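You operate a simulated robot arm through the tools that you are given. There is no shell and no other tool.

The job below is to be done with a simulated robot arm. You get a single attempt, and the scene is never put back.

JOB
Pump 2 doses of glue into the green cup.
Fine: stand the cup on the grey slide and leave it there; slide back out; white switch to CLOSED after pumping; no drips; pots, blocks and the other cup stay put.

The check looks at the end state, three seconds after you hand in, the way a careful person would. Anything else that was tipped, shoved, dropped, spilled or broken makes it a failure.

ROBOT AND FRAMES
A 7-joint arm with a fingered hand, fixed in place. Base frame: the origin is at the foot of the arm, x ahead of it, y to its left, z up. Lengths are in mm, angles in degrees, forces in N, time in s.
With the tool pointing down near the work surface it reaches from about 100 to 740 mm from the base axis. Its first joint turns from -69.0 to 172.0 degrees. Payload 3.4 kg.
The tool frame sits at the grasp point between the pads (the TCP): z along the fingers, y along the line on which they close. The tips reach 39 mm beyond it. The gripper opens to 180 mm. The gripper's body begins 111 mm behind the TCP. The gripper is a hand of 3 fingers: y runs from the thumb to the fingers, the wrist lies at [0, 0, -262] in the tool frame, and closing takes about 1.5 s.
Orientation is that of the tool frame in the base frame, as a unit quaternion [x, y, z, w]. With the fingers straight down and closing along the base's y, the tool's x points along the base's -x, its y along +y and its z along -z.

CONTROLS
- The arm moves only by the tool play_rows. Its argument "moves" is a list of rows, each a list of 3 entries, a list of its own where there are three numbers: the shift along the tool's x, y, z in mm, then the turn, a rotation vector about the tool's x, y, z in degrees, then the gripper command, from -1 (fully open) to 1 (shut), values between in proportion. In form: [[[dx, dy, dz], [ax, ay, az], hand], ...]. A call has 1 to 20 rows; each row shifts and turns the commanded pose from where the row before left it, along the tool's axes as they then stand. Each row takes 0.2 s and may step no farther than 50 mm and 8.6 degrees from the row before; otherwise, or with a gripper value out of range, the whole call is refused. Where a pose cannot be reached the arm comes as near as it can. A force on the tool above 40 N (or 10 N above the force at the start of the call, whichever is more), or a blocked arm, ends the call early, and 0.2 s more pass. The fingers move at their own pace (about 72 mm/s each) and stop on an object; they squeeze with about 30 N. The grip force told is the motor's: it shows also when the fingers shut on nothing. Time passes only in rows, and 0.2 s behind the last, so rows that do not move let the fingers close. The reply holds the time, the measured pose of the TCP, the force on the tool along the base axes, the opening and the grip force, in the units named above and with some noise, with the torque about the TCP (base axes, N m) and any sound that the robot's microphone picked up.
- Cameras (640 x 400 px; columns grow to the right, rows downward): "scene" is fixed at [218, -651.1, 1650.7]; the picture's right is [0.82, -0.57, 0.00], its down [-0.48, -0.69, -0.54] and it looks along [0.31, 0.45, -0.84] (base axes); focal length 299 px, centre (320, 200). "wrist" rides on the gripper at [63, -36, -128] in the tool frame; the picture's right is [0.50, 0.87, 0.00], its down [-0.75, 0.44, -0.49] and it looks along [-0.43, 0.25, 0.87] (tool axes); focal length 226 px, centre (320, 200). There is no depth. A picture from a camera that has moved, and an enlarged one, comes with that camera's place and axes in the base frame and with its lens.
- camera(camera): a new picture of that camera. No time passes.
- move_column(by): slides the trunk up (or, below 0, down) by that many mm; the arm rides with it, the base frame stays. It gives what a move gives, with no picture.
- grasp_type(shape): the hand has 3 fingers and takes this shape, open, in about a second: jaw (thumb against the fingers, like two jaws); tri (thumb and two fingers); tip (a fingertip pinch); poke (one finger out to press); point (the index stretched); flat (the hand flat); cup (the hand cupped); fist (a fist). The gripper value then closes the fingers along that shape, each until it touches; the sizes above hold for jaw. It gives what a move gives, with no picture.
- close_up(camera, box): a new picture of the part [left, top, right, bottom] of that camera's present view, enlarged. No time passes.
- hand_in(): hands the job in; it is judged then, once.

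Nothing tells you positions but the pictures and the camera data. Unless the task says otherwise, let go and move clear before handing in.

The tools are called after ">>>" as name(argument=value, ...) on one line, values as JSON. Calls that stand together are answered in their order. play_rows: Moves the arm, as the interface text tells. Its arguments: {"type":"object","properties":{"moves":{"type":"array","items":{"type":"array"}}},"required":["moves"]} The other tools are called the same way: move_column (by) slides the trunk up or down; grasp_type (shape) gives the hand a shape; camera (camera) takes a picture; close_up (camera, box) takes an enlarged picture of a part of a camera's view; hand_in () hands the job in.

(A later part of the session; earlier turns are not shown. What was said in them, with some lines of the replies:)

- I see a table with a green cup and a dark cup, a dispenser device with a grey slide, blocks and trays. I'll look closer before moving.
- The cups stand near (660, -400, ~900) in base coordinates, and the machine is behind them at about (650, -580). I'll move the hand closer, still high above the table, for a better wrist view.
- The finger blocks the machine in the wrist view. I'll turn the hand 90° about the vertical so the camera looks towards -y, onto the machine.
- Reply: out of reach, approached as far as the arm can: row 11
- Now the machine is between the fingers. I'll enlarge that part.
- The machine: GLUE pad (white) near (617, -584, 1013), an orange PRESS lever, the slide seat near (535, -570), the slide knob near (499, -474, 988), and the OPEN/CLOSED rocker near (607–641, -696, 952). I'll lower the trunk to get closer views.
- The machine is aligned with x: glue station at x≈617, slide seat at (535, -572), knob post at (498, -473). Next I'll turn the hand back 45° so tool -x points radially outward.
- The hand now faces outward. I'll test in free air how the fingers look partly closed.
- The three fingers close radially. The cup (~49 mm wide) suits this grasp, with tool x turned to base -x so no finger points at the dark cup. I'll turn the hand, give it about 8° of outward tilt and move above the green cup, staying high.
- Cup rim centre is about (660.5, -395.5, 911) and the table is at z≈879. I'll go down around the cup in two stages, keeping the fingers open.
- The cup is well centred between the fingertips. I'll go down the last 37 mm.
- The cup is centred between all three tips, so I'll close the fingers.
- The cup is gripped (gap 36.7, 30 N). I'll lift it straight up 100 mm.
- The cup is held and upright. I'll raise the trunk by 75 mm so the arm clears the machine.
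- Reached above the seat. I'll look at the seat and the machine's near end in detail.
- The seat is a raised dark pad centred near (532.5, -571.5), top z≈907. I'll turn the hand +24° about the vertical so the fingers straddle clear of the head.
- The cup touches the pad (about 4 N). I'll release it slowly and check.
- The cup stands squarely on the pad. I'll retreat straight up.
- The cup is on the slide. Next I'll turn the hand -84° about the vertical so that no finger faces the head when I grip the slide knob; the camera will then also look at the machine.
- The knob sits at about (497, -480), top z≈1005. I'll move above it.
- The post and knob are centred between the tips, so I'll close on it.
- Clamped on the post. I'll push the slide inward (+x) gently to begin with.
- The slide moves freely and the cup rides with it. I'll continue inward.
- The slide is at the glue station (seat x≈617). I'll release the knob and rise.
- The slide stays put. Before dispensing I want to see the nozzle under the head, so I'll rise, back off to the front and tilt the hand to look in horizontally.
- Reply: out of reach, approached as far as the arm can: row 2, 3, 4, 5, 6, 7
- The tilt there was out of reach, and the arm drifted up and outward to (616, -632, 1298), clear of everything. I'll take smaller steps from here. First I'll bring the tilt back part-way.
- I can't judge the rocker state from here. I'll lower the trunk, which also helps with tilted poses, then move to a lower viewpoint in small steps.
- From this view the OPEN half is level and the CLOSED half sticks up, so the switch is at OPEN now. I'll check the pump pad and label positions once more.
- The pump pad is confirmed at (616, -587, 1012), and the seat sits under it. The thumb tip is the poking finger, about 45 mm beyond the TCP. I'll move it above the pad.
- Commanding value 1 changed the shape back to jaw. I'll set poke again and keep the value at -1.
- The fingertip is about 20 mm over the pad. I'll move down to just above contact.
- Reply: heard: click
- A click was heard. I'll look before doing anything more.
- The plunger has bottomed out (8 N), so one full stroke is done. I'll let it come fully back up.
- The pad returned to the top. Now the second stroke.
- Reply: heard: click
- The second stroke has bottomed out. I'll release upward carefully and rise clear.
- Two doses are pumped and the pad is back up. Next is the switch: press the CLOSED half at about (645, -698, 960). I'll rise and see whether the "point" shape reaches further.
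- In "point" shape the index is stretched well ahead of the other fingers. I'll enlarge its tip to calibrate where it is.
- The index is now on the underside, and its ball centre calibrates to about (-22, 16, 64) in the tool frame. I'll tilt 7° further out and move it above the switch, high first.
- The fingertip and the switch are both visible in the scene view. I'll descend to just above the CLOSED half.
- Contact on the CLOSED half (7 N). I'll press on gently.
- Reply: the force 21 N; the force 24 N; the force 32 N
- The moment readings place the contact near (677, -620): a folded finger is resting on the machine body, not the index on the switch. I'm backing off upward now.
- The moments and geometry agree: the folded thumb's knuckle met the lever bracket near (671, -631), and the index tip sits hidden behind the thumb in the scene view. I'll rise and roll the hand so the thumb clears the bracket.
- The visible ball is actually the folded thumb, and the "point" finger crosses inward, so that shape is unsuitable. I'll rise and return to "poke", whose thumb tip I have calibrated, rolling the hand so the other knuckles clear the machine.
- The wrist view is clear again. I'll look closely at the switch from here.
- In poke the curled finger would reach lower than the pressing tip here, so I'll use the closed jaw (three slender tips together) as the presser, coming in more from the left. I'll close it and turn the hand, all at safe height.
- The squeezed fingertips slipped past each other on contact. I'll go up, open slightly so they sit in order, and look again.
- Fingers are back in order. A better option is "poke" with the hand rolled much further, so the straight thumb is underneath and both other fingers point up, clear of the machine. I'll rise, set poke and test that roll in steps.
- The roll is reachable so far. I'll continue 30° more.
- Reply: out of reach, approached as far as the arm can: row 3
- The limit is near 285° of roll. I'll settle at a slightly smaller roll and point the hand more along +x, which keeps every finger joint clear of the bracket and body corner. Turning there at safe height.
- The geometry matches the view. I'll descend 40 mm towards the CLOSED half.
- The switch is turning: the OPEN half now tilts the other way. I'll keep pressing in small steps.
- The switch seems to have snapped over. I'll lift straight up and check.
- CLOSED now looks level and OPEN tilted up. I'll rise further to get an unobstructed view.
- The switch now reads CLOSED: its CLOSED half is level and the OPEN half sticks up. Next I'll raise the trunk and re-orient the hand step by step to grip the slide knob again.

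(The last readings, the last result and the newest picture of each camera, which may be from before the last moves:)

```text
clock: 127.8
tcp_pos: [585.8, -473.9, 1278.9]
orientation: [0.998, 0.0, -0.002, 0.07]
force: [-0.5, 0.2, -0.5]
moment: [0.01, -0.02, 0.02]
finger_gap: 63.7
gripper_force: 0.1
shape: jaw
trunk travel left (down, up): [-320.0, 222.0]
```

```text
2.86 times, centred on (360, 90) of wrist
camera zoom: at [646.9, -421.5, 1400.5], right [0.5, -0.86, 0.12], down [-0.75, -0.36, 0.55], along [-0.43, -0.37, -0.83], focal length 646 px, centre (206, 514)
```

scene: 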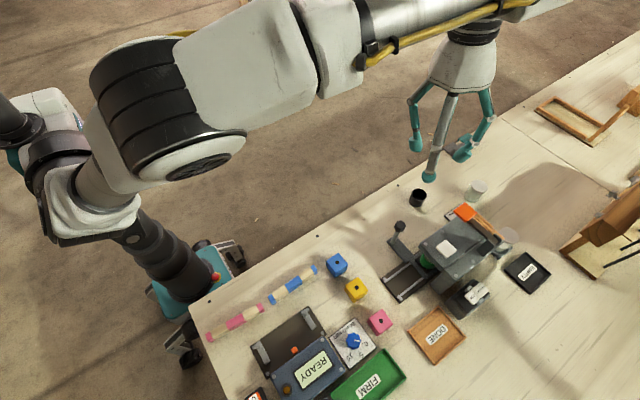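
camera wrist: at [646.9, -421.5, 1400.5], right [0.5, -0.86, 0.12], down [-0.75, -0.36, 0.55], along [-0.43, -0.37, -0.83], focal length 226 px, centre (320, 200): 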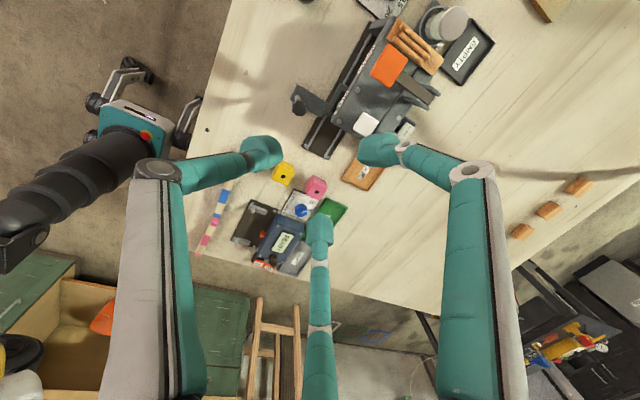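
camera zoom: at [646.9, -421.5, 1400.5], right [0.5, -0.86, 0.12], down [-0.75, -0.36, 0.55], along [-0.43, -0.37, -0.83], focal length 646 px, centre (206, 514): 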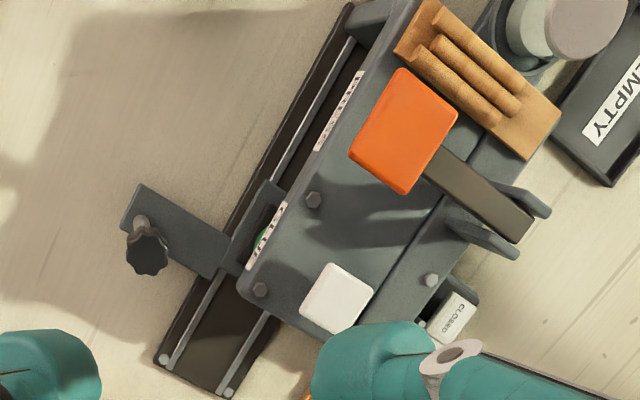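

The slide is still at the station and the switch still CLOSED. I'll descend over the knob.

>>> play_rows(moves=[[[-0.4, -5.2, 35.5], [0, 0, 0], 0.3], [[-0.4, -5.2, 35.5], [0, 0, 0], 0.3], [[-0.4, -5.2, 35.5], [0, 0, 0], 0.3], [[-0.4, -5.2, 35.5], [0, 0, 0], 0.3], [[-0.4, -5.2, 35.5], [0, 0, 0], 0.3], [[-0.4, -5.2, 35.5], [0, 0, 0], 0.3], [[0, 0, 0], [0, 0, 0], 0.3]])

>>> camera(camera="wrist")

>>> close_up(camera="scene", box=[340, 180, 500, 300])

```text
clock: 129.4
tcp_pos: [581.0, -473.8, 1062.4]
orientation: [0.998, 0.0, 0.0, 0.07]
force: [-0.4, -0.6, -0.5]
moment: [-0.02, 0.0, 0.01]
finger_gap: 63.6
gripper_force: 0.1
shape: jaw
trunk travel left (down, up): [-320.0, 222.0]
```

```text
taken
camera wrist: at [643.7, -419.6, 1185.6], right [0.5, -0.86, 0.12], down [-0.75, -0.36, 0.55], along [-0.43, -0.37, -0.83], focal length 226 px, centre (320, 200)
```

wrist: 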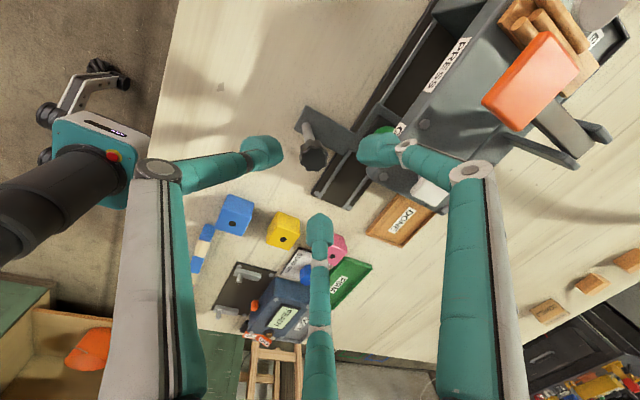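

```text
3.33 times, centred on (420, 240) of scene
camera zoom: at [218.0, -651.1, 1650.7], right [0.82, -0.57, 0.0], down [-0.48, -0.69, -0.54], along [0.31, 0.45, -0.84], focal length 996 px, centre (-13, 67)
```

zoom: 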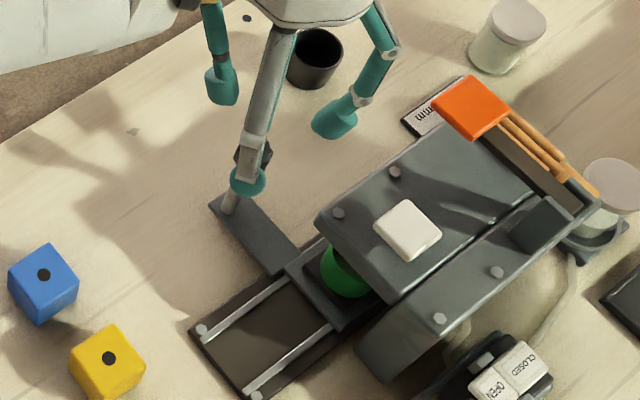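

>>> play_rows(moves=[[[0.07, -3.1, 18.9], [0, 0, 0], 0.3], [[0.07, -3.1, 18.9], [0, 0, 0], 0.3], [[0.07, -3.1, 18.9], [0, 0, 0], 0.3], [[0, 0, 0], [0, 0, 0], 0.3]])

>>> close_up(camera="wrist", box=[220, 80, 420, 260])

```text
clock: 130.4
tcp_pos: [580.2, -470.8, 1005.4]
orientation: [0.998, 0.001, -0.001, 0.07]
force: [0.7, 0.1, -0.4]
moment: [0.03, -0.01, 0.01]
finger_gap: 63.6
gripper_force: 0.0
shape: jaw
trunk travel left (down, up): [-320.0, 222.0]
```

```text
2.22 times, centred on (320, 170) of wrist
camera zoom: at [643.3, -418.1, 1127.1], right [0.5, -0.86, 0.12], down [-0.75, -0.36, 0.55], along [-0.43, -0.37, -0.83], focal length 502 px, centre (320, 267)
```

zoom: 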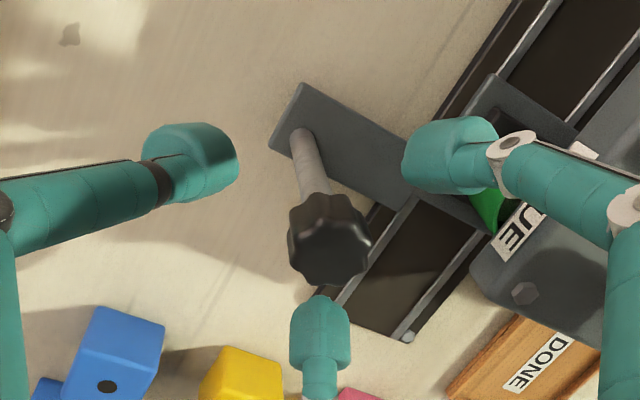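

>>> play_rows(moves=[[[0, 0, 0], [0, 0, 0], 0.5], [[0, 0, 0], [0, 0, 0], 0.7], [[0, 0, 0], [0, 0, 0], 0.9], [[0, 0, 0], [0, 0, 0], 1], [[0, 0, 0], [0, 0, 0], 1], [[0, 0, 0], [0, 0, 0], 1]])

>>> close_up(camera="wrist", box=[220, 80, 420, 260])

```text
clock: 131.8
tcp_pos: [580.8, -472.1, 1004.6]
orientation: [0.998, 0.0, -0.002, 0.07]
force: [0.3, 1.1, -5.6]
moment: [0.18, 0.07, 0.05]
finger_gap: 8.5
gripper_force: 30.3
shape: jaw
trunk travel left (down, up): [-320.0, 222.0]
```

```text
2.22 times, centred on (320, 170) of wrist
camera zoom: at [644.1, -418.3, 1126.2], right [0.5, -0.86, 0.12], down [-0.75, -0.36, 0.55], along [-0.43, -0.37, -0.83], focal length 502 px, centre (320, 267)
```

zoom: 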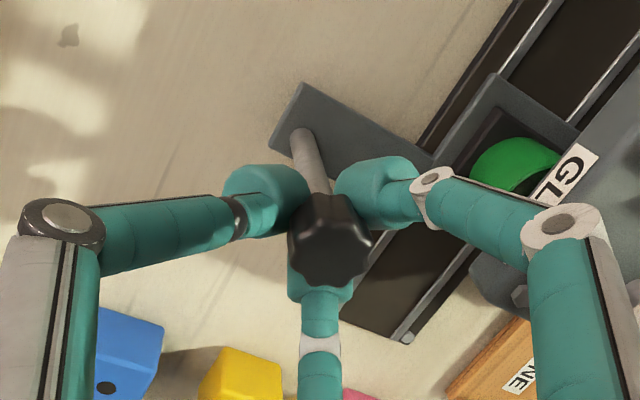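

Gripped. I'll pull the slide back out (-x) slowly.

>>> play_rows(moves=[[[-3, 0, 0], [0, 0, 0], 1], [[-5, 0, 0], [0, 0, 0], 1], [[-5, 0, 0], [0, 0, 0], 1], [[-5, 0, 0], [0, 0, 0], 1], [[-5, 0, 0], [0, 0, 0], 1], [[-5, 0, 0], [0, 0, 0], 1], [[-5, 0, 0], [0, 0, 0], 1], [[-3, 0, 0], [0, 0, 0], 1], [[0, 0, 0], [0, 0, 0], 1]])

>>> close_up(camera="scene", box=[340, 200, 500, 310])

>>> close_up(camera="wrist", box=[340, 60, 500, 200])

```text
clock: 133.8
tcp_pos: [546.7, -472.8, 1004.9]
orientation: [0.997, 0.0, -0.002, 0.071]
force: [-0.3, 6.0, -11.6]
moment: [0.39, 0.08, 0.02]
finger_gap: 8.6
gripper_force: 29.6
shape: jaw
trunk travel left (down, up): [-320.0, 222.0]
```

```text
3.64 times, centred on (420, 255) of scene
camera zoom: at [218.0, -651.1, 1650.7], right [0.82, -0.57, 0.0], down [-0.48, -0.69, -0.54], along [0.31, 0.45, -0.84], focal length 1086 px, centre (-44, 0)
```

zoom: 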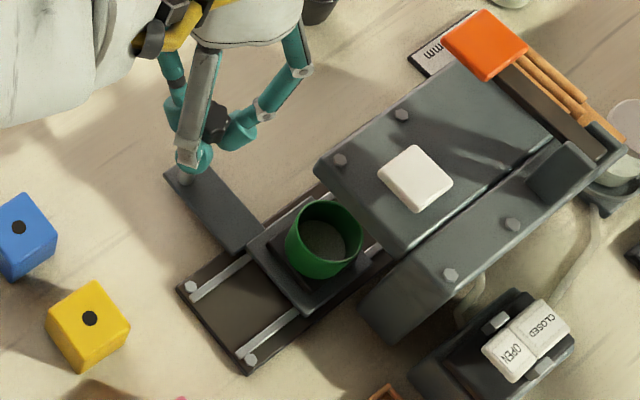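

```text
2.86 times, centred on (420, 130) of wrist
camera zoom: at [608.4, -419.2, 1126.6], right [0.5, -0.86, 0.12], down [-0.75, -0.36, 0.55], along [-0.43, -0.37, -0.83], focal length 646 px, centre (34, 400)
```

zoom: 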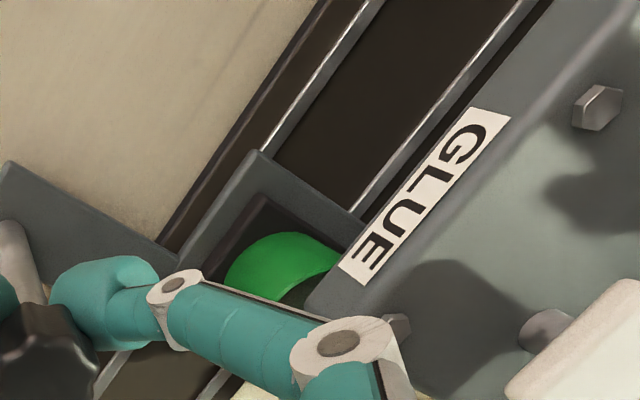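

Glue is visible inside the cup and the rails look clean. I'll continue pulling out.

>>> play_rows(moves=[[[-3, -0.3, 0], [0, 0, 0], 1], [[-5, -0.2, 0], [0, 0, 0], 1], [[-5, 0, 0], [0, 0, 0], 1], [[-5, 0, 0], [0, 0, 0], 1], [[-5, 0, 0], [0, 0, 0], 1], [[-5, 0, 0], [0, 0, 0], 1], [[-5, 0, 0], [0, 0, 0], 1], [[-5, 0, 0], [0, 0, 0], 1], [[-4, 0, 0], [0, 0, 0], 1], [[-2, 0, 0], [0, 0, 0], 1], [[0, 0, 0], [0, 0, 0], 1]])

>>> close_up(camera="scene", box=[340, 200, 500, 310])

```text
clock: 136.2
tcp_pos: [502.3, -471.7, 1005.7]
orientation: [0.997, 0.001, -0.001, 0.071]
force: [-0.4, 3.7, -10.0]
moment: [0.3, 0.05, 0.04]
finger_gap: 8.0
gripper_force: 30.1
shape: jaw
trunk travel left (down, up): [-320.0, 222.0]
```

```text
3.64 times, centred on (420, 255) of scene
camera zoom: at [218.0, -651.1, 1650.7], right [0.82, -0.57, 0.0], down [-0.48, -0.69, -0.54], along [0.31, 0.45, -0.84], focal length 1086 px, centre (-44, 0)
```

zoom: 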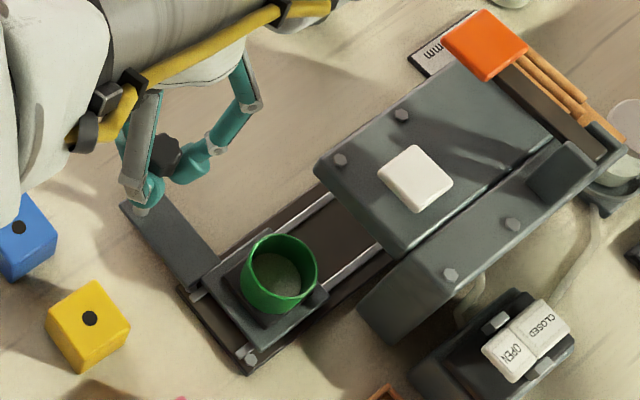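

>>> play_rows(moves=[[[-2, 0, 0], [0, 0, 0], 1], [[-2, 0, 0], [0, 0, 0], 1], [[0, 0, 0], [0, 0, 0], 1]])

>>> close_up(camera="scene", box=[370, 240, 450, 310])

```text
clock: 137.0
tcp_pos: [497.0, -471.8, 1004.3]
orientation: [0.998, -0.001, -0.001, 0.07]
force: [-1.8, 2.2, -9.8]
moment: [0.27, 0.15, 0.08]
finger_gap: 8.2
gripper_force: 29.6
shape: jaw
trunk travel left (down, up): [-320.0, 222.0]
```

```text
5.71 times, centred on (410, 275) of scene
camera zoom: at [218.0, -651.1, 1650.7], right [0.82, -0.57, 0.0], down [-0.48, -0.69, -0.54], along [0.31, 0.45, -0.84], focal length 1707 px, centre (-194, -229)
```

zoom: 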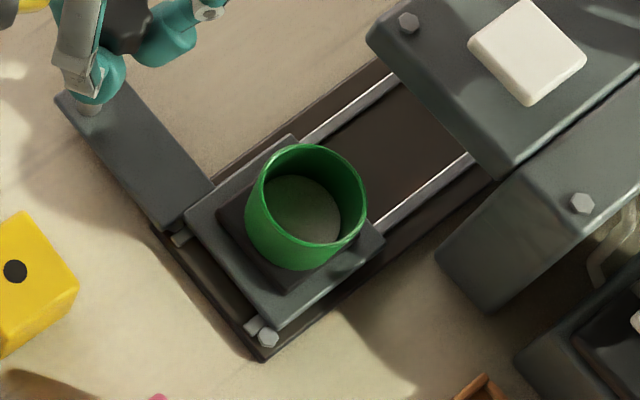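

>>> play_rows(moves=[[[-1.5, 0, 0], [0, 0, 0], 1], [[0, 0, 0], [0, 0, 0], 1]])

```text
clock: 137.6
tcp_pos: [497.1, -471.5, 1003.5]
orientation: [0.997, 0.0, -0.001, 0.071]
force: [-1.3, 1.5, -8.3]
moment: [0.24, 0.07, 0.06]
finger_gap: 8.0
gripper_force: 29.8
shape: jaw
trunk travel left (down, up): [-320.0, 222.0]
```

>>> play_rows(moves=[[[-2, 0, 0], [0, 0, 0], 1], [[0, 0, 0], [0, 0, 0], 1]])

>>> close_up(camera="scene", box=[370, 240, 450, 310])

```text
clock: 138.2
tcp_pos: [495.4, -474.0, 1003.7]
orientation: [0.997, 0.0, 0.0, 0.071]
force: [3.4, 2.3, -8.3]
moment: [0.25, -0.06, 0.05]
finger_gap: 7.9
gripper_force: 29.8
shape: jaw
trunk travel left (down, up): [-320.0, 222.0]
```

```text
5.71 times, centred on (410, 275) of scene
camera zoom: at [218.0, -651.1, 1650.7], right [0.82, -0.57, 0.0], down [-0.48, -0.69, -0.54], along [0.31, 0.45, -0.84], focal length 1707 px, centre (-194, -229)
```

zoom: 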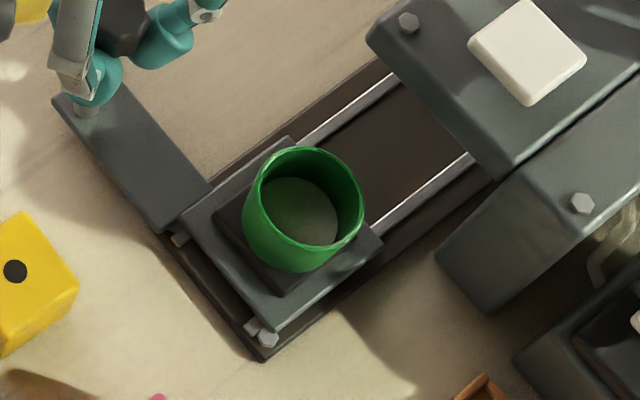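

The slide is against its out stop with the cup upright. I'll release the knob and lift straight up.

>>> play_rows(moves=[[[0, 0, 0], [0, 0, 0], 0.8], [[0, 0, 0], [0, 0, 0], 0.5], [[0, 0, 0], [0, 0, 0], 0.3], [[0, 0, 0], [0, 0, 0], 0.3], [[0, 0, 0], [0, 0, 0], 0.3], [[0, -1.4, -9.9], [0, 0, 0], 0.3], [[0, -2.8, -19.8], [0, 0, 0], 0.3]])

>>> close_up(camera="wrist", box=[220, 60, 480, 260])

```text
clock: 139.8
tcp_pos: [494.2, -463.7, 1033.6]
orientation: [0.998, 0.0, -0.001, 0.071]
force: [-0.6, -0.4, 0.1]
moment: [-0.03, -0.02, -0.01]
finger_gap: 62.5
gripper_force: 0.0
shape: jaw
trunk travel left (down, up): [-320.0, 222.0]
```

```text
2.00 times, centred on (350, 160) of wrist
camera zoom: at [555.4, -409.7, 1155.9], right [0.5, -0.86, 0.12], down [-0.75, -0.36, 0.55], along [-0.43, -0.37, -0.83], focal length 452 px, centre (260, 280)
```

zoom: 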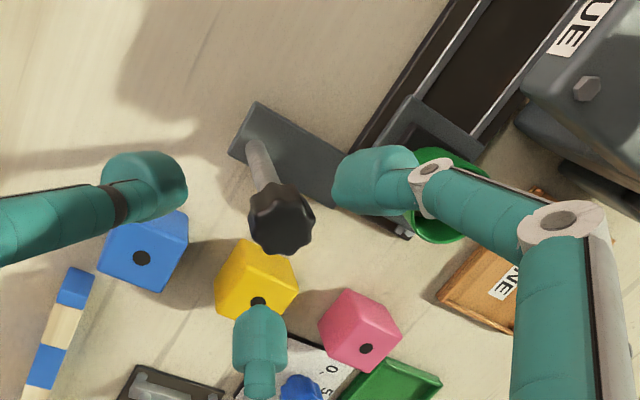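

>>> play_rows(moves=[[[0, 3.7, -26.5], [0, 0, 0], 0.3], [[0, 3.7, -26.5], [0, 0, 0], 0.3], [[0, 3.7, -26.5], [0, 0, 0], 0.3], [[0, 3.7, -26.5], [0, 0, 0], 0.3], [[0, 0, 0], [0, 0, 0], 0.3]])

>>> camera(camera="wrist")

>>> close_up(camera="scene", box=[360, 170, 530, 330])

```text
clock: 141.0
tcp_pos: [495.1, -464.2, 1142.4]
orientation: [0.998, 0.0, 0.0, 0.07]
force: [0.1, 0.3, 0.0]
moment: [0.0, -0.01, -0.01]
finger_gap: 62.8
gripper_force: 0.0
shape: jaw
trunk travel left (down, up): [-320.0, 222.0]
```

```text
taken
camera wrist: at [557.5, -411.7, 1263.4], right [0.5, -0.86, 0.12], down [-0.75, -0.36, 0.55], along [-0.43, -0.37, -0.83], focal length 226 px, centre (320, 200)
```

wrist: 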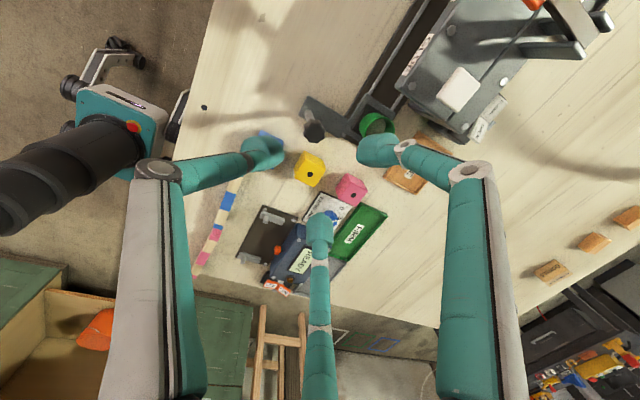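

```text
2.50 times, centred on (445, 250) of scene
camera zoom: at [218.0, -651.1, 1650.7], right [0.82, -0.57, 0.0], down [-0.48, -0.69, -0.54], along [0.31, 0.45, -0.84], focal length 747 px, centre (8, 75)
```

zoom: 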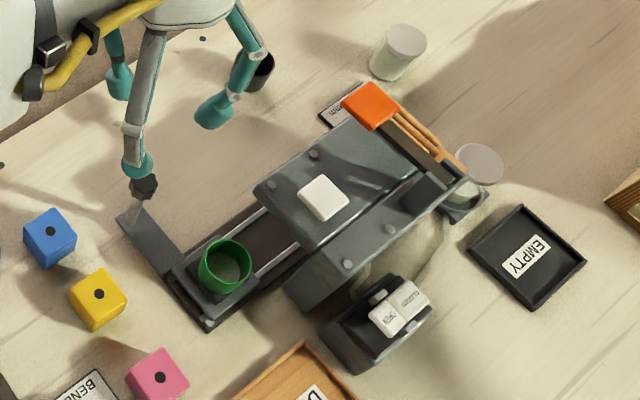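

Everything looks in place. I'll take a closer look at the cup content, rails and switch before moving clear.

>>> close_up(camera="scene", box=[385, 250, 435, 300])

>>> close_up(camera="scene", box=[440, 260, 500, 310])

>>> close_up(camera="wrist", box=[290, 20, 510, 180])

```text
8.00 times, centred on (410, 275) of scene
camera zoom: at [218.0, -651.1, 1650.7], right [0.82, -0.57, 0.0], down [-0.48, -0.69, -0.54], along [0.31, 0.45, -0.84], focal length 2390 px, centre (-400, -400)
```

zoom: 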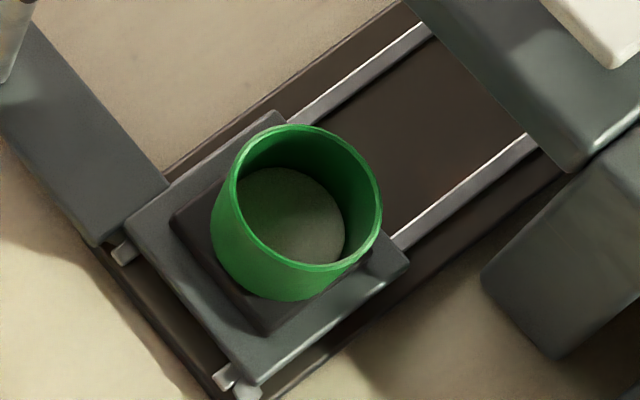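

```text
8.00 times, centred on (470, 285) of scene
camera zoom: at [218.0, -651.1, 1650.7], right [0.82, -0.57, 0.0], down [-0.48, -0.69, -0.54], along [0.31, 0.45, -0.84], focal length 2390 px, centre (-880, -480)
```

zoom: 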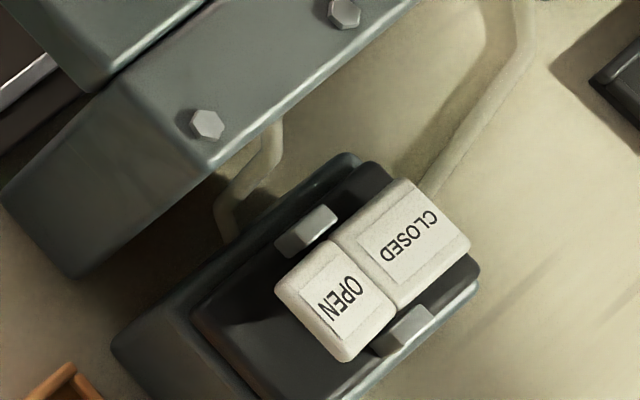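

```text
2.50 times, centred on (400, 100) of wrist
camera zoom: at [557.5, -411.7, 1263.4], right [0.5, -0.86, 0.12], down [-0.75, -0.36, 0.55], along [-0.43, -0.37, -0.83], focal length 565 px, centre (120, 450)
```

zoom: 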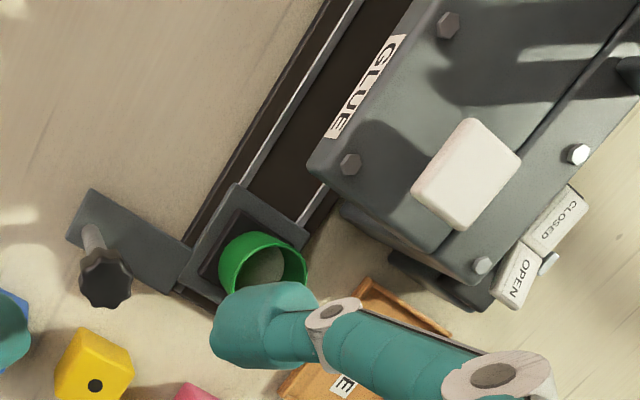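

All conditions look met: glue in the cup, cup upright on the slide, slide out, switch CLOSED, nothing spilled or moved. I'll move the hand clear and hand in.

>>> play_rows(moves=[[[-12, -28, -16], [0, 0, 0], 0.3], [[-12, -28, -16], [0, 0, 0], 0.3], [[-12, -28, -16], [0, 0, 0], 0.3], [[-12, -28, -16], [0, 0, 0], 0.3], [[-12, -28, -16], [0, 0, 0], 0.3], [[0, 0, 0], [0, 0, 0], 0.3]])

>>> camera(camera="scene")

```text
clock: 142.4
tcp_pos: [434.0, -315.2, 1200.9]
orientation: [0.998, 0.0, -0.001, 0.07]
force: [0.2, 0.7, -0.1]
moment: [-0.02, 0.03, 0.0]
finger_gap: 62.5
gripper_force: 0.0
shape: jaw
trunk travel left (down, up): [-320.0, 222.0]
```

```text
taken
```

scene: 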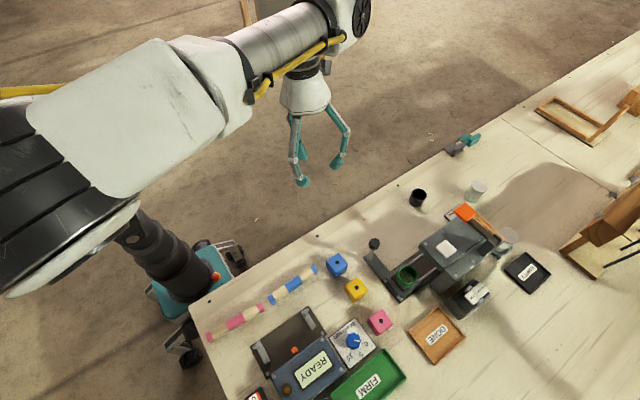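

The hand is clear, and the scene matches the start apart from the green cup on the slide and the switch at CLOSED. Handing in now.

>>> hand_in()

```text
The job is handed in.
```

I pumped two doses of glue into the green cup and handed the job in; no verdict came back.

- **Doses:** I pressed the white GLUE pad twice. Each press clicked and went down until it stopped. Glue is visible in the cup, though I could not measure how much.
- **Cup and slide:** The cup stands upright on the grey slide, and the slide is back out against its stop.
- **Switch:** It was already at OPEN when I started. It is now at CLOSED, set after the second press and before I pulled the slide out.
- **Drips and other items:** I saw no drips on the rails or table. The pots, blocks and other cup look where they were at the start.

While reaching for the switch, the hand pressed on the machine twice by accident, once with about 30 N and once only lightly. I backed off each time and could see no mark or shift.
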